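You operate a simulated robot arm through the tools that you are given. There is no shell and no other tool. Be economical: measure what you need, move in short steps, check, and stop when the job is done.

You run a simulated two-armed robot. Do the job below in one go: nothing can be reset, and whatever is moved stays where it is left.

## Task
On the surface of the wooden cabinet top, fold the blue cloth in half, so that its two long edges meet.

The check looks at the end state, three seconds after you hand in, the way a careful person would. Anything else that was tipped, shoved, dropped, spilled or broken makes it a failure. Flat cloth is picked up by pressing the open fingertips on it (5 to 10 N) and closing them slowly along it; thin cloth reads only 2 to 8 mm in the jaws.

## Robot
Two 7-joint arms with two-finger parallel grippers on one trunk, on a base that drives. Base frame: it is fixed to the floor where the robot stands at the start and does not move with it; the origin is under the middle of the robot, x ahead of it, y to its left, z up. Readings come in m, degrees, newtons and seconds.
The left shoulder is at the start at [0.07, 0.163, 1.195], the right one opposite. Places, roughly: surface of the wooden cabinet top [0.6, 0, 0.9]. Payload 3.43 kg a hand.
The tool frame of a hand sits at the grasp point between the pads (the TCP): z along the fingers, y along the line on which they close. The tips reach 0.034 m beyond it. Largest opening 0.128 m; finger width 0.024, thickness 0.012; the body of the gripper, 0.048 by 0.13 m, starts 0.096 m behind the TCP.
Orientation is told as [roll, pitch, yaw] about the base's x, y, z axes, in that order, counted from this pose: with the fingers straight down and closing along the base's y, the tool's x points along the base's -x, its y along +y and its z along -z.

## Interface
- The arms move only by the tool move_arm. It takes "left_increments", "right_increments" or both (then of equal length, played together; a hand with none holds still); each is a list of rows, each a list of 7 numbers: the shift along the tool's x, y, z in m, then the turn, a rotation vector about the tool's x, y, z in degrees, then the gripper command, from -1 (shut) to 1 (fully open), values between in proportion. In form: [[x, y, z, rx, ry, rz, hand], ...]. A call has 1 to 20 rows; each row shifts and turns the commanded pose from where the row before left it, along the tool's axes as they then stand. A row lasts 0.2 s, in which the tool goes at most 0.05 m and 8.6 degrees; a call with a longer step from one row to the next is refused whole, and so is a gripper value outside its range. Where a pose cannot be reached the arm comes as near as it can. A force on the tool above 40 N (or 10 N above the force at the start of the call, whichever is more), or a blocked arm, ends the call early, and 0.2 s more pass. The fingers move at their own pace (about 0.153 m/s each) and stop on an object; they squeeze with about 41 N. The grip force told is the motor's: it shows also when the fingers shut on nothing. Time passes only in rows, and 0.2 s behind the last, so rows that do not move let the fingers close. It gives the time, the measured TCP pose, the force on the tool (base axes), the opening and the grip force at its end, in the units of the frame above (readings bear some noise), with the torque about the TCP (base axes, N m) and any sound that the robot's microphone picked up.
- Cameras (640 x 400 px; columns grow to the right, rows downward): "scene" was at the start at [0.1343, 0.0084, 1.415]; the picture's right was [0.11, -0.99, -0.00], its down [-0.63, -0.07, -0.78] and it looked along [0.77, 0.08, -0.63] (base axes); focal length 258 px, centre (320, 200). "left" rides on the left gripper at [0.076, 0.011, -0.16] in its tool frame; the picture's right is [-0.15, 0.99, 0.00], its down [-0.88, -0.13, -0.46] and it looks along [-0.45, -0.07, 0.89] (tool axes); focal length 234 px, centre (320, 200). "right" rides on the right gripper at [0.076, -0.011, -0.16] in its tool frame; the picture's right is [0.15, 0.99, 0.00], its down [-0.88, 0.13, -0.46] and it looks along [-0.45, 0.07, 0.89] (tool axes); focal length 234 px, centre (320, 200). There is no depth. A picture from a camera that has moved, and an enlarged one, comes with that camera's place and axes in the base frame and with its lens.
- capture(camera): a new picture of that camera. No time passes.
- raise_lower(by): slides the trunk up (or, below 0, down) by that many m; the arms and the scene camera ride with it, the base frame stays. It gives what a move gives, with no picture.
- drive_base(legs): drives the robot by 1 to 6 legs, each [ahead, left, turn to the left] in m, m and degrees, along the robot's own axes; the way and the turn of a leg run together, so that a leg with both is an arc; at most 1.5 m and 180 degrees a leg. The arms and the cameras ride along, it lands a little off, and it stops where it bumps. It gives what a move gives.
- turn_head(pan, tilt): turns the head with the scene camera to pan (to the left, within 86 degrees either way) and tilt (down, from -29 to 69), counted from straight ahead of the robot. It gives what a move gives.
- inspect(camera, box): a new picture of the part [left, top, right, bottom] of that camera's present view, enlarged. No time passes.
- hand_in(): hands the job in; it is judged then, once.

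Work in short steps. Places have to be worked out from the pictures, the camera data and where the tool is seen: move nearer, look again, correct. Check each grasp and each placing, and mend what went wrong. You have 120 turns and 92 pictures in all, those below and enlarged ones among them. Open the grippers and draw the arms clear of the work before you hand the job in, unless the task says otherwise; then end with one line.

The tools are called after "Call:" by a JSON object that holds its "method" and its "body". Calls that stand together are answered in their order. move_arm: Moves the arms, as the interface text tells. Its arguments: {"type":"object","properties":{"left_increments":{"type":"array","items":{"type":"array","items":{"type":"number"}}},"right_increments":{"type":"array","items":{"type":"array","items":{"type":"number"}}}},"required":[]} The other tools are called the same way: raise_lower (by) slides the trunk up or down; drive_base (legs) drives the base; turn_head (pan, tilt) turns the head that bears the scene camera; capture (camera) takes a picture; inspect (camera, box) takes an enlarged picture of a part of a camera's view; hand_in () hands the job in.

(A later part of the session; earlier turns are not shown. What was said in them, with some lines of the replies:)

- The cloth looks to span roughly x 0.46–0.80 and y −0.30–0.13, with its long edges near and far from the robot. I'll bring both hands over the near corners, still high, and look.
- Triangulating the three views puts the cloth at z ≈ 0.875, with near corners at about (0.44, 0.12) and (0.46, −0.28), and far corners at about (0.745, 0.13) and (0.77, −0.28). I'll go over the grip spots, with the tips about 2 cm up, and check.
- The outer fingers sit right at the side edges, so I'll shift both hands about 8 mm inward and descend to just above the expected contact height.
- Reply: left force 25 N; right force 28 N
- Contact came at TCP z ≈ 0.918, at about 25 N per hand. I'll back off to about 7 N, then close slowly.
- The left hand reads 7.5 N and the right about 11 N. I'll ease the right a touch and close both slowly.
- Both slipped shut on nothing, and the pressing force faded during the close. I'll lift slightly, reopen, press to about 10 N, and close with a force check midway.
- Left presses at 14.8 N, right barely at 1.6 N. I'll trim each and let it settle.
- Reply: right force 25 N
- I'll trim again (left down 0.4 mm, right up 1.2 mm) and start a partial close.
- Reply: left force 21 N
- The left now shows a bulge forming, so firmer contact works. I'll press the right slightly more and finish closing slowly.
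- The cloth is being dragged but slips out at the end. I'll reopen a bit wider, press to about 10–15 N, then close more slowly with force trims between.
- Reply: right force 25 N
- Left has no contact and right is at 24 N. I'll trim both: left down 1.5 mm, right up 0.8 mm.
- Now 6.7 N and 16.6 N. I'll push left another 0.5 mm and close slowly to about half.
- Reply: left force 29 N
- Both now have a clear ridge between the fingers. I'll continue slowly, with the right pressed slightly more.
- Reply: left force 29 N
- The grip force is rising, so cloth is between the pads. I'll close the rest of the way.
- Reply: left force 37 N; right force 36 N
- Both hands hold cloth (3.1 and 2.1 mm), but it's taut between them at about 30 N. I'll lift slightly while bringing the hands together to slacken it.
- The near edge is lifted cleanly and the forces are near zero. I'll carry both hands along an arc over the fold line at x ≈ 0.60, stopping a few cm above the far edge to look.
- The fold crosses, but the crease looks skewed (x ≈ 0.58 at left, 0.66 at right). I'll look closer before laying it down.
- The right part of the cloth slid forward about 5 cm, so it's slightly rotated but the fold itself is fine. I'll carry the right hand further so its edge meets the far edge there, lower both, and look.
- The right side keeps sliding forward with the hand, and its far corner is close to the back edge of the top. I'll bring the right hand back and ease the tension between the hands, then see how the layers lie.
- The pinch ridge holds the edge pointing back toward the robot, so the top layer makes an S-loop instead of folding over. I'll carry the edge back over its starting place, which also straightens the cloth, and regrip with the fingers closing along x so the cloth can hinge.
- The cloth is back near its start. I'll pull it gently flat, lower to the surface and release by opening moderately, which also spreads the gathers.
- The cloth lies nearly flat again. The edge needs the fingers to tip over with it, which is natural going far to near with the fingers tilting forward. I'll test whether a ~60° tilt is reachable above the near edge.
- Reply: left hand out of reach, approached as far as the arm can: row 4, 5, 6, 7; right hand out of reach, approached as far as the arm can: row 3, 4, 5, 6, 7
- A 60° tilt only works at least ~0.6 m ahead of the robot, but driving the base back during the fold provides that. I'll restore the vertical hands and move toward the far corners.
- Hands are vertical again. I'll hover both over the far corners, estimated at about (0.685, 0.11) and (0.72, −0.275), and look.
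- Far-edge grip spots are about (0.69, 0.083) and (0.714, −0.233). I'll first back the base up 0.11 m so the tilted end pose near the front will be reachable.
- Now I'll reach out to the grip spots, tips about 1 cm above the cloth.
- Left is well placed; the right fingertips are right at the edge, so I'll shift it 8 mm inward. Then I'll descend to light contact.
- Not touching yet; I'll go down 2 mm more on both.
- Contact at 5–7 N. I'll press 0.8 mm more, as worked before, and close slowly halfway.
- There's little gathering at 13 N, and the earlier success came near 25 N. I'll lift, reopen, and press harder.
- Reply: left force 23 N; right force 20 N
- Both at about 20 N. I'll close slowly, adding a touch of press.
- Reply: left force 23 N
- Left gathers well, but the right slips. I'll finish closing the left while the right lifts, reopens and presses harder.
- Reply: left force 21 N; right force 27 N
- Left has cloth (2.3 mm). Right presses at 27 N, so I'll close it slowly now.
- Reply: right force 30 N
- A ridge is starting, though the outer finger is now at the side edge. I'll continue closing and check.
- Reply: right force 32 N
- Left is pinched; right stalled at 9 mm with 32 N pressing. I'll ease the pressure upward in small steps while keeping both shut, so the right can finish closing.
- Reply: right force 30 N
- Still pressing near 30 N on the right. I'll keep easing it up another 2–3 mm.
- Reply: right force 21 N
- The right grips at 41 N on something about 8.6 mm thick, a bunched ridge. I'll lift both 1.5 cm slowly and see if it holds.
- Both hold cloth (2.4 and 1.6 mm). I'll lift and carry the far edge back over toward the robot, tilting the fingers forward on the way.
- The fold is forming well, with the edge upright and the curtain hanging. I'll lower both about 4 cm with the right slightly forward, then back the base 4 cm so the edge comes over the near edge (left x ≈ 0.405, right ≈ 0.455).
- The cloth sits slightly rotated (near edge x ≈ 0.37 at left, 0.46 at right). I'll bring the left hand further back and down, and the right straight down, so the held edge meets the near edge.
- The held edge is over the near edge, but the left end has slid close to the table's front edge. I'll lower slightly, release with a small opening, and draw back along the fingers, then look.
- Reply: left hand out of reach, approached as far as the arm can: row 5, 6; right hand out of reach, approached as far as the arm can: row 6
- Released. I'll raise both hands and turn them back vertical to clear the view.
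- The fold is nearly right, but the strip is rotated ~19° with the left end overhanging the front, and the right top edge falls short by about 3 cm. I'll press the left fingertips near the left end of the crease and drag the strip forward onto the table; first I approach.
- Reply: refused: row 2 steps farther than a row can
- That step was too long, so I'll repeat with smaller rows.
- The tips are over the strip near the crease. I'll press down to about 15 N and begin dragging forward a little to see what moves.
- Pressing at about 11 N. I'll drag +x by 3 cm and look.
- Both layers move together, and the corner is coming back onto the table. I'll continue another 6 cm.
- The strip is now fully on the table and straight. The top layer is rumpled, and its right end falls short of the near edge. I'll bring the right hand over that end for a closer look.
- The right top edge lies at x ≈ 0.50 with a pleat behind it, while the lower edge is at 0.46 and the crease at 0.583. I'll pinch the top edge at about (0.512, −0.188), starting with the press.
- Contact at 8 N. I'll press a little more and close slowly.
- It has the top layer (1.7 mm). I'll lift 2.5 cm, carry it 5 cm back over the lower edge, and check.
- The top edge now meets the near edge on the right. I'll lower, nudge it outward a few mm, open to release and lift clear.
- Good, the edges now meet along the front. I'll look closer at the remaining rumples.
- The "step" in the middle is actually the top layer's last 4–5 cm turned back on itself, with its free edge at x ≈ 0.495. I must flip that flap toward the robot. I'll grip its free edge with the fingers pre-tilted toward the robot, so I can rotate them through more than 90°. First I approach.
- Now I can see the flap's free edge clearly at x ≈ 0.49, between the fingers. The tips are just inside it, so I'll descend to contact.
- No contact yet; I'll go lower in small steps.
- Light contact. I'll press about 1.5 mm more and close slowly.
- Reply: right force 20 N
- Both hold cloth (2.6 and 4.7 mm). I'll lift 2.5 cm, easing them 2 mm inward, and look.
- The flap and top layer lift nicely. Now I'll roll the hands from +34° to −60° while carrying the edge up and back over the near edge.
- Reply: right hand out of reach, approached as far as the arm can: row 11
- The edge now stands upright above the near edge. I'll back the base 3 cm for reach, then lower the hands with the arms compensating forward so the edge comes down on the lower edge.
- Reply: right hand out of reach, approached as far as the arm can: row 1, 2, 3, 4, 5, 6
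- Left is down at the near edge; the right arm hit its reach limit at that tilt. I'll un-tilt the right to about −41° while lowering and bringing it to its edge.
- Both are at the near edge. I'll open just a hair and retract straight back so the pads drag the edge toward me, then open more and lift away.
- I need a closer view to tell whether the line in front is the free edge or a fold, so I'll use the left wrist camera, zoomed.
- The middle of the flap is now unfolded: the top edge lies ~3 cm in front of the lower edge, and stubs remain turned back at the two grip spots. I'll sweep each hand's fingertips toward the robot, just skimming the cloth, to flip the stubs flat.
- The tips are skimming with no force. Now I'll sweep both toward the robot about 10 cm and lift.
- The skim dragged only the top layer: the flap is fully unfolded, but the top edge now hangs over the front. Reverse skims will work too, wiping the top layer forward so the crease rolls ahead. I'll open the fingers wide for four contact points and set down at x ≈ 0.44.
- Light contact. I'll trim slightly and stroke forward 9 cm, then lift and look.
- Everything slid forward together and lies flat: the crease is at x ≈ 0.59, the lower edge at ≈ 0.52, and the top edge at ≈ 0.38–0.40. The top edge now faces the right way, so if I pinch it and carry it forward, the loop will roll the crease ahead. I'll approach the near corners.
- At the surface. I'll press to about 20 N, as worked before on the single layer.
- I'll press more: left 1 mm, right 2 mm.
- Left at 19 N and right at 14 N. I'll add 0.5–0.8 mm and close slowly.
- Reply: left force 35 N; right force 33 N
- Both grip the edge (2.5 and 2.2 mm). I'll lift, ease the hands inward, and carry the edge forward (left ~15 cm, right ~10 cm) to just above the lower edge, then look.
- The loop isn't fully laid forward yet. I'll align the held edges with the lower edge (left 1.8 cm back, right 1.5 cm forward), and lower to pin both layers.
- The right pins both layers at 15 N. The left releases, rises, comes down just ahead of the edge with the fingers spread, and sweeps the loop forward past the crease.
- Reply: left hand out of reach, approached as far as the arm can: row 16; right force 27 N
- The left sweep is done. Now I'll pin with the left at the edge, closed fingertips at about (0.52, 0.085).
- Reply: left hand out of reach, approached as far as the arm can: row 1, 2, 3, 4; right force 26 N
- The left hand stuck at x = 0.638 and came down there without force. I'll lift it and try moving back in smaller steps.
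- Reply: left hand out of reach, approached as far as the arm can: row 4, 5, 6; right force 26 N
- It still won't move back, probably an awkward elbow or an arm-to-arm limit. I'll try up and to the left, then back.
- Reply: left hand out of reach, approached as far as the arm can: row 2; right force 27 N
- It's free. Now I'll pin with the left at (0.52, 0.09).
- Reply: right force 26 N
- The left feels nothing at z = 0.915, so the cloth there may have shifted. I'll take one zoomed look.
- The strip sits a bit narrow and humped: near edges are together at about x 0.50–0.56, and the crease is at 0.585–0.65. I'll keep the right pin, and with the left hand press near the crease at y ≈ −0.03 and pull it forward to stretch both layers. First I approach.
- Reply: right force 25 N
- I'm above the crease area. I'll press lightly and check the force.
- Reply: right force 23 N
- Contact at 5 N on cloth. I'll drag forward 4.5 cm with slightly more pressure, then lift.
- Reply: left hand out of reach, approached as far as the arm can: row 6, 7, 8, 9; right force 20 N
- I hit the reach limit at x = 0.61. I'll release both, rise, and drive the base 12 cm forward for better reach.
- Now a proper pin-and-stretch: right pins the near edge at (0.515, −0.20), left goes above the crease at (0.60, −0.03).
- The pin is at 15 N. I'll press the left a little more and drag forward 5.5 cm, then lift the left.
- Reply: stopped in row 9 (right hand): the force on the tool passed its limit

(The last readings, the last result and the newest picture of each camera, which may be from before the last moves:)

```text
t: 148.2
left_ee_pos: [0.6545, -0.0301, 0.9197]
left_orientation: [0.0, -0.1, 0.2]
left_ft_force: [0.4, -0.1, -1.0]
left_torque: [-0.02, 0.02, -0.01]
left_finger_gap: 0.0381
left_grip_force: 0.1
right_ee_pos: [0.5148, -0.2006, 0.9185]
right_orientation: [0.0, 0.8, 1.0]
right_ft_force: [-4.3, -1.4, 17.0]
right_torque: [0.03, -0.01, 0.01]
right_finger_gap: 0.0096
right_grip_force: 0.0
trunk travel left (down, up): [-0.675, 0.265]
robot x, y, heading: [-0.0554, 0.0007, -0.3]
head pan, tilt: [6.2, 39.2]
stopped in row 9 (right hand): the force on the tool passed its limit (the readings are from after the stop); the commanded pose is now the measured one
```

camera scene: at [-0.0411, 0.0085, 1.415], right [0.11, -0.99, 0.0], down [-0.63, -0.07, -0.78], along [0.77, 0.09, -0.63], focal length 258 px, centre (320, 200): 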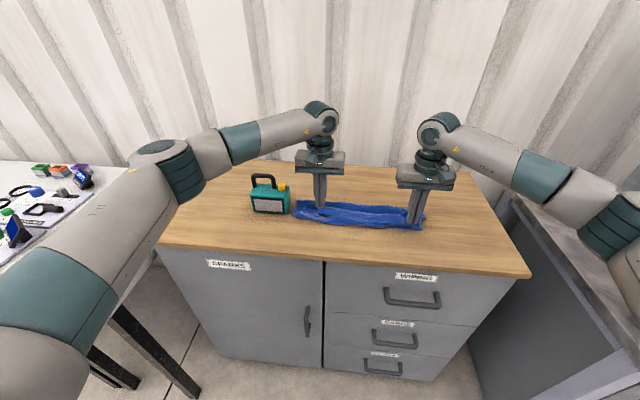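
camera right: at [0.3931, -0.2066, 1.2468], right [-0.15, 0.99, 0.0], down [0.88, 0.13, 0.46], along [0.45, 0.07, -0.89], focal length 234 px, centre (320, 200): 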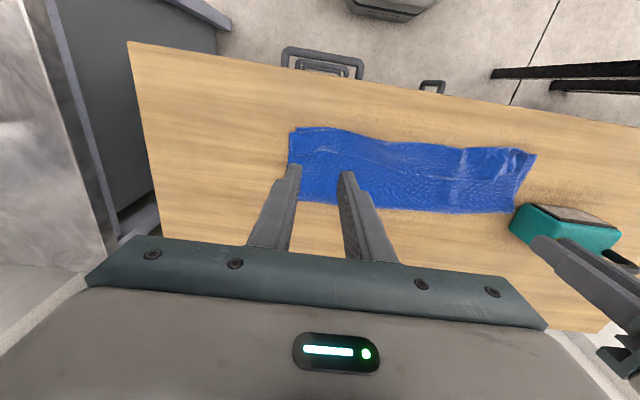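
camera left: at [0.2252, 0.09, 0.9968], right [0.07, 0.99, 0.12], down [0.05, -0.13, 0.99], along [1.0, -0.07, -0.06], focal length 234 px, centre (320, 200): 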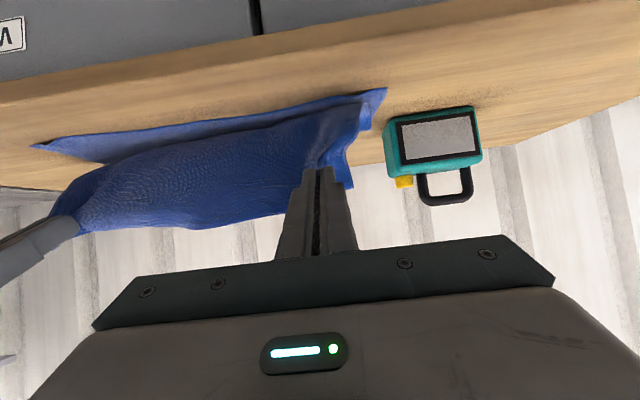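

The right felt the cloth go taut, so the middle is stretched. Now the other way: left pins the near edge at (0.54, −0.04), right goes over the crease at (0.57, −0.20).

Call:
{"method": "move_arm", "body": {"left_increments": [[0, 0, -0.03, 0, 0, 0, -0.6], [0.03, 0, -0.02, 0, 0, 0, -0.85], [0.045, -0.005, 0, 0, 0, 0, -0.85], [0.04, -0.005, 0, 0, 0, 0, -0.85], [0, 0, 0.03, 0, 0, 0, -0.85], [0, 0, 0.018, 0, 0, 0, -0.85], [0, 0, 0.003, 0, 0, 0, -0.85], [0, 0, 0, 0, 0, 0, -0.85]], "right_increments": [[0, 0, -0.03, 0, 0, 0, -0.6], [-0.02, 0, -0.01, 0, 0, 0, -0.4], [-0.02, 0, 0, 0, 0, 0, -0.4], [-0.015, 0, 0, 0, 0, 0, -0.4], [0, 0, 0.02, 0, 0, 0, -0.4], [0, 0, 0.015, 0, 0, 0, -0.4], [0, 0, 0.002, 0, 0, 0, -0.4], [0, 0, 0, 0, 0, 0, -0.4]]}}

Call:
{"method": "move_arm", "body": {"left_increments": [[0, 0, 0.001, 0, 0, 0, -0.85], [0, 0, 0.001, 0, 0, 0, -0.85], [0, 0, 0, 0, 0, 0, -0.85]], "right_increments": [[0, 0, 0.001, 0, 0, 0, -0.4], [0, 0, 0, 0, 0, 0, -0.4], [0, 0, 0, 0, 0, 0, -0.4]]}}

```text
t: 150.0
left_ee_pos: [0.541, -0.0402, 0.9185]
left_orientation: [0.0, 0.0, 0.2]
left_ft_force: [0.9, -0.5, 1.4]
left_torque: [-0.02, 0.0, 0.0]
left_finger_gap: 0.0093
left_grip_force: 0.0
right_ee_pos: [0.5704, -0.2, 0.9205]
right_orientation: [-0.2, 0.9, 1.0]
right_ft_force: [-0.3, 0.1, 1.8]
right_torque: [0.03, 0.03, 0.0]
right_finger_gap: 0.0387
right_grip_force: 0.6
trunk travel left (down, up): [-0.675, 0.265]
robot x, y, heading: [-0.0565, -0.0022, -0.3]
head pan, tilt: [6.2, 39.2]
```

```text
t: 150.8
left_ee_pos: [0.5403, -0.0399, 0.9183]
left_orientation: [0.0, 0.0, 0.1]
left_ft_force: [-0.8, -1.8, 4.0]
left_torque: [-0.02, -0.03, -0.03]
left_finger_gap: 0.0093
left_grip_force: 0.1
right_ee_pos: [0.5703, -0.2008, 0.9198]
right_orientation: [-0.1, 0.9, 1.0]
right_ft_force: [1.1, 0.9, 3.5]
right_torque: [0.15, 0.06, -0.09]
right_finger_gap: 0.0389
right_grip_force: 0.4
trunk travel left (down, up): [-0.675, 0.265]
robot x, y, heading: [-0.0564, 0.0025, 0.1]
head pan, tilt: [6.2, 39.2]
```

Both are in contact. I'll press the pin firmer and the right slightly, and drag the right forward 5.5 cm.

Call:
{"method": "move_arm", "body": {"left_increments": [[0, 0, 0.0012, 0, 0, 0, -0.85], [0, 0, 0.0005, 0, 0, 0, -0.85], [0, 0, 0, 0, 0, 0, -0.85], [0, 0, 0, 0, 0, 0, -0.85], [0, 0, 0, 0, 0, 0, -0.85], [0, 0, 0, 0, 0, 0, -0.85], [0, 0, 0, 0, 0, 0, -0.85], [0, 0, 0, 0, 0, 0, -0.85], [0, 0, 0, 0, 0, 0, -0.85], [0, 0, 0, 0, 0, 0, -0.85]], "right_increments": [[0, 0, 0.0006, 0, 0, 0, -0.4], [0, 0, 0, 0, 0, 0, -0.4], [-0.006, 0, 0, 0, 0, 0, -0.4], [-0.007, 0, 0, 0, 0, 0, -0.4], [-0.007, 0, 0, 0, 0, 0, -0.4], [-0.007, 0, 0, 0, 0, 0, -0.4], [-0.007, 0, 0, 0, 0, 0, -0.4], [-0.007, 0, 0, 0, 0, 0, -0.4], [-0.007, 0, 0, 0, 0, 0, -0.4], [-0.007, 0, 0, 0, 0, 0, -0.4]]}}

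```text
t: 153.0
left_ee_pos: [0.5397, -0.0395, 0.9186]
left_orientation: [-0.2, -0.2, 0.1]
left_ft_force: [7.6, 0.3, 32.7]
left_torque: [-0.46, -0.63, 0.13]
left_finger_gap: 0.0095
left_grip_force: 0.1
right_ee_pos: [0.6233, -0.1994, 0.9186]
right_orientation: [-0.1, 0.8, 1.0]
right_ft_force: [-2.4, -1.2, 5.2]
right_torque: [-0.1, 0.03, 0.01]
right_finger_gap: 0.0382
right_grip_force: 0.0
trunk travel left (down, up): [-0.675, 0.265]
robot x, y, heading: [-0.0578, 0.0009, 0.1]
head pan, tilt: [6.2, 39.2]
```

The left pin feels a 7.6 N forward pull, so that end is taut. Last: right pins at (0.54, −0.05), left stretches the left end at y ≈ 0.085.

Call:
{"method": "move_arm", "body": {"left_increments": [[0, 0, -0.03, 0, 0, 0, -0.6], [-0.02, 0.03, -0.02, 0, 0, 0, -0.4], [-0.02, 0.035, 0, 0, 0, 0, -0.4], [-0.02, 0.03, 0, 0, 0, 0, -0.4], [-0.025, 0.03, 0, 0, 0, 0, -0.4], [0, 0, 0, 0, 0, 0, -0.4], [0, 0, 0.03, 0, 0, 0, -0.4], [0, 0, 0.016, 0, 0, 0, -0.4], [0, 0, 0.002, 0, 0, 0, -0.4]], "right_increments": [[0, 0, -0.03, 0, 0, 0, -0.6], [0.01, 0.02, -0.02, 0, 0, 0, -0.85], [0.02, 0.035, 0, 0, 0, 0, -0.85], [0.02, 0.035, 0, 0, 0, 0, -0.85], [0.02, 0.035, 0, 0, 0, 0, -0.85], [0.013, 0.025, 0, 0, 0, 0, -0.85], [0, 0, 0.03, 0, 0, 0, -0.85], [0, 0, 0.018, 0, 0, 0, -0.85], [0, 0, 0.003, 0, 0, 0, -0.85]]}}

Call:
{"method": "move_arm", "body": {"left_increments": [[0, 0, 0.001, 0, 0, 0, -0.4], [0, 0, 0, 0, 0, 0, -0.4], [0, 0, 0, 0, 0, 0, -0.4]], "right_increments": [[0, 0, 0.001, 0, 0, 0, -0.85], [0, 0, 0.0007, 0, 0, 0, -0.85], [0, 0, 0, 0, 0, 0, -0.85]]}}

```text
t: 155.0
left_ee_pos: [0.6258, 0.086, 0.9207]
left_orientation: [0.0, -0.1, 0.3]
left_ft_force: [0.8, 1.2, 6.0]
left_torque: [-0.01, 0.02, 0.03]
left_finger_gap: 0.0384
left_grip_force: 0.1
right_ee_pos: [0.5403, -0.0529, 0.9191]
right_orientation: [-0.1, 0.8, 1.0]
right_ft_force: [1.6, 0.2, 3.9]
right_torque: [-0.02, -0.05, -0.03]
right_finger_gap: 0.0094
right_grip_force: 0.1
trunk travel left (down, up): [-0.675, 0.265]
robot x, y, heading: [-0.0558, 0.0021, -0.1]
head pan, tilt: [6.2, 39.2]
```

```text
t: 155.8
left_ee_pos: [0.624, 0.0849, 0.9189]
left_orientation: [-0.1, -0.1, 0.3]
left_ft_force: [3.2, 1.8, 12.4]
left_torque: [-0.04, 0.0, 0.03]
left_finger_gap: 0.0383
left_grip_force: 0.1
right_ee_pos: [0.5396, -0.0523, 0.9178]
right_orientation: [0.1, 0.6, 1.0]
right_ft_force: [3.1, -0.4, 23.0]
right_torque: [-0.27, -0.36, 0.07]
right_finger_gap: 0.0099
right_grip_force: 0.0
trunk travel left (down, up): [-0.675, 0.265]
robot x, y, heading: [-0.0585, -0.001, -0.0]
head pan, tilt: [6.2, 39.2]
```

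Pin at 23 N, left at 12 N. I'll drag forward 4.5 cm, then raise both hands clear and draw them back.

Call:
{"method": "move_arm", "body": {"left_increments": [[0, 0, -0.0003, 0, 0, 0, -0.4], [-0.007, 0, 0, 0, 0, 0, -0.4], [-0.007, 0, 0, 0, 0, 0, -0.4], [-0.007, 0, 0, 0, 0, 0, -0.4], [-0.008, 0, 0, 0, 0, 0, -0.4], [-0.008, 0, 0, 0, 0, 0, -0.4], [-0.008, 0, 0, 0, 0, 0, -0.4], [0, 0, -0.01, 0, 0, 0, -0.4], [0, 0, -0.03, 0, 0, 0, -0.4], [0, 0, -0.045, 0, 0, 0, -0.4], [0, 0, -0.045, 0, 0, 0, -0.4], [0, 0, -0.045, 0, 0, 0, -0.4]], "right_increments": [[0, 0, 0, 0, 0, 0, -0.85], [0, 0, 0, 0, 0, 0, -0.85], [0, 0, 0, 0, 0, 0, -0.85], [0, 0, 0, 0, 0, 0, -0.85], [0, 0, 0, 0, 0, 0, -0.85], [0, 0, 0, 0, 0, 0, -0.85], [0, 0, 0, 0, 0, 0, -0.85], [0, 0, -0.01, 0, 0, 0, -0.85], [0, 0, -0.03, 0, 0, 0, -0.85], [0, -0.02, -0.045, 0, 0, 0, -0.4], [0, -0.02, -0.045, 0, 0, 0, -0.4], [0, -0.02, -0.045, 0, 0, 0, -0.4]]}}

```text
t: 158.4
left_ee_pos: [0.669, 0.0867, 1.0933]
left_orientation: [0.0, -0.1, 0.2]
left_ft_force: [0.1, -0.9, 0.3]
left_torque: [0.02, 0.0, -0.01]
left_finger_gap: 0.0382
left_grip_force: 0.0
right_ee_pos: [0.5402, -0.1149, 1.0921]
right_orientation: [-0.1, 0.8, 1.0]
right_ft_force: [0.4, 0.0, 1.0]
right_torque: [0.0, -0.04, 0.0]
right_finger_gap: 0.0383
right_grip_force: 0.0
trunk travel left (down, up): [-0.675, 0.265]
robot x, y, heading: [-0.0549, -0.0012, -0.0]
head pan, tilt: [6.2, 39.2]
```

Hands are clear above. I'll use the last picture to judge the fold.

Call:
{"method": "inspect", "body": {"camera": "scene", "box": [252, 175, 460, 305]}}

```text
3.08 times, centred on (356, 240) of scene
camera zoom: at [0.0758, 0.0076, 1.4151], right [0.11, -0.99, 0.0], down [-0.63, -0.07, -0.78], along [0.77, 0.09, -0.63], focal length 793 px, centre (209, 77)
```

zoom: 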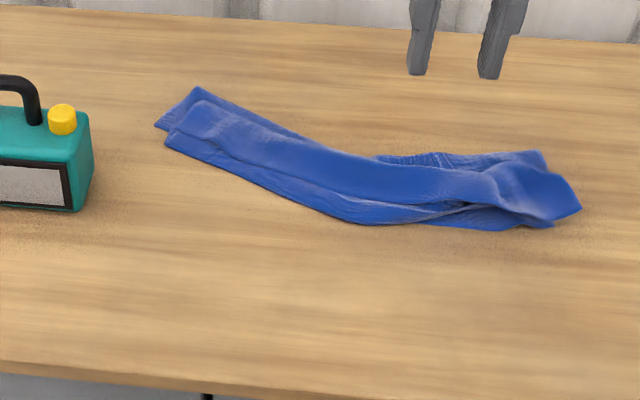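

The strip is together but too narrow and pleated, and I have no pictures left. One sound way to mend it: pinch the crease (rear) line with both hands, lift so both halves hang straight, and lay it down again. From the last picture, the rear-edge grip spots are about (0.675, 0.07) and (0.627, −0.205), so I'll approach them.

Call:
{"method": "move_arm", "body": {"left_increments": [[-0.006, -0.016, 0.03, 0, 0, 0, -0.45], [0, 0, 0.04, 0, 0, 0, -0.45], [0, 0, 0.04, 0, 0, 0, -0.45], [0, 0, 0.035, 0, 0, 0, -0.45], [0, 0, 0.02, 0, 0, 0, -0.45], [0, 0, 0.006, 0, 0, 0, -0.45]], "right_increments": [[-0.03, -0.03, 0, 0, 0, 0, -0.45], [-0.03, -0.03, 0.02, 0, 0, 0, -0.45], [-0.027, -0.03, 0.02, 0, 0, 0, -0.45], [0, 0, 0.045, 0, 0, 0, -0.45], [0, 0, 0.045, 0, 0, 0, -0.45], [0, 0, 0.04, 0, 0, 0, -0.45]]}}

Call:
{"method": "move_arm", "body": {"left_increments": [[0, 0, 0.002, 0, 0, 0, -0.45], [0, 0, 0.001, 0, 0, 0, -0.45], [0, 0, 0, 0, 0, 0, -0.45]], "right_increments": [[0, 0, 0.002, 0, 0, 0, -0.45], [0, 0, 0.001, 0, 0, 0, -0.45], [0, 0, 0, 0, 0, 0, -0.45]]}}

```text
t: 159.8
left_ee_pos: [0.6768, 0.0701, 0.9214]
left_orientation: [-0.1, 0.0, 0.3]
left_ft_force: [-0.3, 0.9, 0.7]
left_torque: [0.02, -0.02, 0.01]
left_finger_gap: 0.0351
left_grip_force: 0.0
right_ee_pos: [0.6295, -0.2054, 0.9193]
right_orientation: [0.0, 0.6, 1.0]
right_ft_force: [1.5, 1.0, 5.0]
right_torque: [-0.08, -0.05, 0.02]
right_finger_gap: 0.0354
right_grip_force: 0.0
trunk travel left (down, up): [-0.675, 0.265]
robot x, y, heading: [-0.0577, 0.0002, 0.1]
head pan, tilt: [6.2, 39.2]
```

```text
t: 160.6
left_ee_pos: [0.675, 0.0711, 0.9202]
left_orientation: [0.0, -0.2, 0.2]
left_ft_force: [1.2, -0.1, 5.0]
left_torque: [0.05, 0.0, -0.04]
left_finger_gap: 0.0349
left_grip_force: 0.1
right_ee_pos: [0.6282, -0.1995, 0.918]
right_orientation: [0.0, 0.5, 1.2]
right_ft_force: [5.2, -0.4, 25.6]
right_torque: [-0.44, -0.2, 0.1]
right_finger_gap: 0.0333
right_grip_force: 0.1
trunk travel left (down, up): [-0.675, 0.265]
robot x, y, heading: [-0.0555, -0.0015, 0.3]
head pan, tilt: [6.2, 39.2]
```

Both are on cloth (left 5 N, right 26 N). I'll press the left more and close both slowly.

Call:
{"method": "move_arm", "body": {"left_increments": [[0, 0, 0.0015, 0, 0, 0, -0.45], [0, 0, 0.0008, 0, 0, 0, -0.48], [0, 0, 0, 0, 0, 0, -0.5], [0, 0, 0, 0, 0, 0, -0.53], [0, 0, 0, 0, 0, 0, -0.56], [0, 0, 0, 0, 0, 0, -0.59], [0, 0, 0, 0, 0, 0, -0.62], [0, 0, 0, 0, 0, 0, -0.65], [0, 0, 0, 0, 0, 0, -0.68], [0, 0, 0, 0, 0, 0, -0.71], [0, 0, 0, 0, 0, 0, -0.74], [0, 0, 0, 0, 0, 0, -0.77], [0, 0, 0, 0, 0, 0, -0.8], [0, 0, 0, 0, 0, 0, -0.84], [0, 0, 0, 0, 0, 0, -0.88], [0, 0, 0, 0, 0, 0, -0.92], [0, 0, 0, 0, 0, 0, -0.96], [0, 0, 0, 0, 0, 0, -1], [0, 0, 0, 0, 0, 0, -1], [0, 0, 0, 0, 0, 0, -1]], "right_increments": [[0, 0, 0, 0, 0, 0, -0.45], [0, 0, 0, 0, 0, 0, -0.48], [0, 0, 0, 0, 0, 0, -0.5], [0, 0, 0, 0, 0, 0, -0.53], [0, 0, 0, 0, 0, 0, -0.56], [0, 0, 0, 0, 0, 0, -0.59], [0, 0, 0, 0, 0, 0, -0.62], [0, 0, 0, 0, 0, 0, -0.65], [0, 0, 0, 0, 0, 0, -0.68], [0, 0, 0, 0, 0, 0, -0.71], [0, 0, 0, 0, 0, 0, -0.74], [0, 0, 0, 0, 0, 0, -0.77], [0, 0, 0, 0, 0, 0, -0.8], [0, 0, 0, 0, 0, 0, -0.84], [0, 0, 0, 0, 0, 0, -0.88], [0, 0, 0, 0, 0, 0, -0.92], [0, 0, 0, 0, 0, 0, -0.96], [0, 0, 0, 0, 0, 0, -1], [0, 0, 0, 0, 0, 0, -1], [0, 0, 0, 0, 0, 0, -1]]}}

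```text
t: 164.8
left_ee_pos: [0.6733, 0.0702, 0.9186]
left_orientation: [0.0, -0.3, 0.2]
left_ft_force: [-1.7, 7.1, 28.9]
left_torque: [0.28, 0.37, -0.08]
left_finger_gap: 0.0024
left_grip_force: 37.1
right_ee_pos: [0.6235, -0.2022, 0.9189]
right_orientation: [-0.1, 0.6, 1.0]
right_ft_force: [-0.9, -5.9, 19.4]
right_torque: [-0.29, 0.01, 0.01]
right_finger_gap: 0.0001
right_grip_force: 33.3
trunk travel left (down, up): [-0.675, 0.265]
robot x, y, heading: [-0.0556, -0.0019, 0.2]
head pan, tilt: [6.2, 39.2]
```

Left holds cloth (2.4 mm); right missed. I'll retry the right 1 cm further in.

Call:
{"method": "move_arm", "body": {"right_increments": [[0, 0, -0.008, 0, 0, 0, -1], [0.01, 0, 0, 0, 0, 0, -0.4], [0, 0, 0.005, 0, 0, 0, -0.4], [0, 0, 0.003, 0, 0, 0, -0.4], [0, 0, 0.001, 0, 0, 0, -0.4], [0, 0, 0, 0, 0, 0, -0.43], [0, 0, 0, 0, 0, 0, -0.46], [0, 0, 0.0003, 0, 0, 0, -0.5], [0, 0, 0, 0, 0, 0, -0.54], [0, 0, 0, 0, 0, 0, -0.58], [0, 0, 0, 0, 0, 0, -0.62], [0, 0, 0, 0, 0, 0, -0.66], [0, 0, 0, 0, 0, 0, -0.7], [0, 0, 0, 0, 0, 0, -0.74], [0, 0, 0, 0, 0, 0, -0.79], [0, 0, 0, 0, 0, 0, -0.84], [0, 0, 0, 0, 0, 0, -0.9], [0, 0, 0, 0, 0, 0, -0.95], [0, 0, 0, 0, 0, 0, -1], [0, 0, 0, 0, 0, 0, -1]]}}

```text
t: 169.0
left_ee_pos: [0.6745, 0.0688, 0.9199]
left_orientation: [-0.1, -0.3, 0.3]
left_ft_force: [-1.2, 2.7, 31.9]
left_torque: [0.14, 0.32, -0.02]
left_finger_gap: 0.0024
left_grip_force: 36.5
right_ee_pos: [0.6143, -0.1985, 0.9197]
right_orientation: [-0.1, 0.5, 1.0]
right_ft_force: [2.3, 0.3, 16.6]
right_torque: [0.01, -0.13, -0.01]
right_finger_gap: 0.002
right_grip_force: 36.8
trunk travel left (down, up): [-0.675, 0.265]
robot x, y, heading: [-0.057, 0.0025, 0.2]
head pan, tilt: [6.2, 39.2]
```

Both hold now (2.4 and 2.0 mm). I'll lift high so the halves hang, and bring both hands to x ≈ 0.60.

Call:
{"method": "move_arm", "body": {"left_increments": [[0, 0, -0.015, 0, 0, 0, -1], [0, 0, -0.025, 0, 0, 0, -1], [0.005, 0, -0.025, 0, 0, 0, -1], [0.01, 0, -0.025, 0, 0, 0, -1], [0.015, 0, -0.025, 0, 0, 0, -1], [0.015, 0, -0.025, 0, 0, 0, -1], [0.015, 0, -0.025, 0, 0, 0, -1], [0.014, 0, -0.025, 0, 0, 0, -1], [0, 0, 0, 0, 0, 0, -1], [0, 0.004, 0, 0, 0, 0, -1], [0, 0.004, 0, 0, 0, 0, -1], [0, 0, 0, 0, 0, 0, -1], [0, 0, 0, 0, 0, 0, -1]], "right_increments": [[0, 0, -0.015, 0, 0, 0, -1], [0, 0, -0.025, 0, 0, 0, -1], [0, 0, -0.025, 0, 0, 0, -1], [0.003, 0, -0.025, 0, 0, 0, -1], [0.003, 0, -0.025, 0, 0, 0, -1], [0.003, 0, -0.025, 0, 0, 0, -1], [0.003, 0, -0.025, 0, 0, 0, -1], [0.002, 0, -0.025, 0, 0, 0, -1], [0, 0, 0, 0, 0, 0, -1], [0, -0.004, 0, 0, 0, 0, -1], [0, -0.004, 0, 0, 0, 0, -1], [0, 0, 0, 0, 0, 0, -1], [0, 0, 0, 0, 0, 0, -1]]}}

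```text
t: 171.8
left_ee_pos: [0.6027, 0.0775, 1.1052]
left_orientation: [0.0, 0.0, 0.2]
left_ft_force: [-0.5, -0.1, -0.2]
left_torque: [0.0, 0.01, 0.03]
left_finger_gap: 0.0025
left_grip_force: 37.4
right_ee_pos: [0.6084, -0.207, 1.1044]
right_orientation: [-0.1, 0.9, 1.1]
right_ft_force: [-0.2, -0.1, 0.4]
right_torque: [0.02, -0.01, -0.03]
right_finger_gap: 0.0016
right_grip_force: 36.4
trunk travel left (down, up): [-0.675, 0.265]
robot x, y, heading: [-0.0563, -0.0014, -0.3]
head pan, tilt: [6.2, 39.2]
```

Both still hold. I'll spread a little for tension, shift back to x ≈ 0.55 and lower until the hanging edges just touch, then lay forward along an arc.

Call:
{"method": "move_arm", "body": {"left_increments": [[0.025, 0.003, 0, 0, 0, 0, -1], [0.025, 0.003, 0, 0, 0, 0, -1], [0, 0, 0.015, 0, 0, 0, -1], [0, 0, 0.015, 0, 0, 0, -1], [0, 0, 0.01, 0, 0, 0, -1], [0, 0, 0, 0, 0, 0, -1], [-0.01, 0, 0.004, 0, 0, 0, -1], [-0.014, 0, 0.006, 0, 0, 0, -1], [-0.016, 0, 0.009, 0, 0, 0, -1], [-0.017, 0, 0.012, 0, 0, 0, -1], [-0.017, 0, 0.015, 0, 0, 0, -1], [-0.017, 0, 0.017, 0, 0, 0, -1], [-0.015, 0, 0.019, 0, 0, 0, -1], [-0.013, 0, 0.02, 0, 0, 0, -1], [-0.01, 0, 0.02, 0, 0, 0, -1], [-0.006, 0, 0.014, 0, 0, 0, -1], [0, 0, 0.004, 0, 0, 0, -1]], "right_increments": [[0.028, -0.003, 0, 0, 0, 0, -1], [0.027, -0.003, 0, 0, 0, 0, -1], [0, 0, 0.015, 0, 0, 0, -1], [0, 0, 0.015, 0, 0, 0, -1], [0, 0, 0.01, 0, 0, 0, -1], [0, 0, 0, 0, 0, 0, -1], [-0.01, 0, 0.004, 0, 0, 0, -1], [-0.014, 0, 0.006, 0, 0, 0, -1], [-0.016, 0, 0.009, 0, 0, 0, -1], [-0.017, 0, 0.012, 0, 0, 0, -1], [-0.017, 0, 0.015, 0, 0, 0, -1], [-0.017, 0, 0.017, 0, 0, 0, -1], [-0.015, 0, 0.019, 0, 0, 0, -1], [-0.013, 0, 0.02, 0, 0, 0, -1], [-0.01, 0, 0.02, 0, 0, 0, -1], [-0.006, 0, 0.014, 0, 0, 0, -1], [0, 0, 0.004, 0, 0, 0, -1]]}}

```text
t: 175.4
left_ee_pos: [0.6883, 0.0825, 0.9224]
left_orientation: [0.0, 0.1, 0.2]
left_ft_force: [-0.4, 0.0, -0.8]
left_torque: [-0.05, -0.02, 0.04]
left_finger_gap: 0.0024
left_grip_force: 36.5
right_ee_pos: [0.6858, -0.2133, 0.9233]
right_orientation: [-0.1, 0.9, 1.0]
right_ft_force: [0.9, -0.7, 0.0]
right_torque: [-0.02, 0.0, 0.01]
right_finger_gap: 0.0019
right_grip_force: 37.2
trunk travel left (down, up): [-0.675, 0.265]
robot x, y, heading: [-0.0577, 0.0011, -0.0]
head pan, tilt: [6.2, 39.2]
```

The strip is laid with the hands still holding the crease. I'll pull 1.5 cm forward to straighten it, release by opening, lift straight up and draw the arms clear.

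Call:
{"method": "move_arm", "body": {"left_increments": [[-0.008, 0, 0.001, 0, 0, 0, -1], [-0.007, 0, 0.001, 0, 0, 0, -1], [0, 0, 0, 0, 0, 0, -0.88], [0, 0, 0, 0, 0, 0, -0.7], [0, 0, 0, 0, 0, 0, -0.5], [0, 0, -0.01, 0, 0, 0, -0.5], [0, 0, -0.03, 0, 0, 0, -0.5], [0, 0, -0.045, 0, 0, 0, -0.5], [0, 0, -0.045, 0, 0, 0, -0.2], [0, 0, -0.045, 0, 0, 0, 0], [0.03, 0, -0.035, 0, 0, 0, 0.5], [0.04, 0, -0.02, 0, 0, 0, 1], [0.045, 0, 0, 0, 0, 0, 1], [0.045, 0, 0, 0, 0, 0, 1]], "right_increments": [[-0.008, 0, 0.001, 0, 0, 0, -1], [-0.007, 0, 0.001, 0, 0, 0, -1], [0, 0, 0, 0, 0, 0, -0.88], [0, 0, 0, 0, 0, 0, -0.7], [0, 0, 0, 0, 0, 0, -0.5], [0, 0, -0.01, 0, 0, 0, -0.5], [0, 0, -0.03, 0, 0, 0, -0.5], [0, 0, -0.045, 0, 0, 0, -0.5], [0, 0, -0.045, 0, 0, 0, -0.2], [0, 0, -0.045, 0, 0, 0, 0], [0.03, 0, -0.035, 0, 0, 0, 0.5], [0.04, 0, -0.02, 0, 0, 0, 1], [0.045, 0, 0, 0, 0, 0, 1], [0.045, 0, 0, 0, 0, 0, 1]]}}

```text
t: 178.4
left_ee_pos: [0.5367, 0.0865, 1.1554]
left_orientation: [0.0, -0.1, 0.4]
left_ft_force: [-0.6, 1.0, -0.4]
left_torque: [-0.02, -0.06, -0.02]
left_finger_gap: 0.1282
left_grip_force: 0.1
right_ee_pos: [0.5386, -0.2189, 1.1551]
right_orientation: [-0.1, 1.0, 0.9]
right_ft_force: [-0.4, 0.0, -0.2]
right_torque: [0.01, -0.04, -0.03]
right_finger_gap: 0.128
right_grip_force: 0.0
trunk travel left (down, up): [-0.675, 0.265]
robot x, y, heading: [-0.0561, 0.0012, -0.0]
head pan, tilt: [6.2, 39.2]
```

The hands are open and clear, and nothing else was touched. With no pictures left, I can't refine further safely, so I'll hand in.

Call:
{"method": "hand_in", "body": {}}

```text
The job is handed in.
```

I handed the job in, but I can't confirm the fold is right. I had used all my pictures before the final re-lay, so I never saw the end state. The last picture, before that re-lay, showed the cloth folded but narrow and pleated. I then lifted it by what I took to be the fold line, let the halves hang, and laid it back on the cabinet top. The long edges may not meet, and it may not lie flat. In that picture the green box stood untouched, and at the end the grippers were open and clear.
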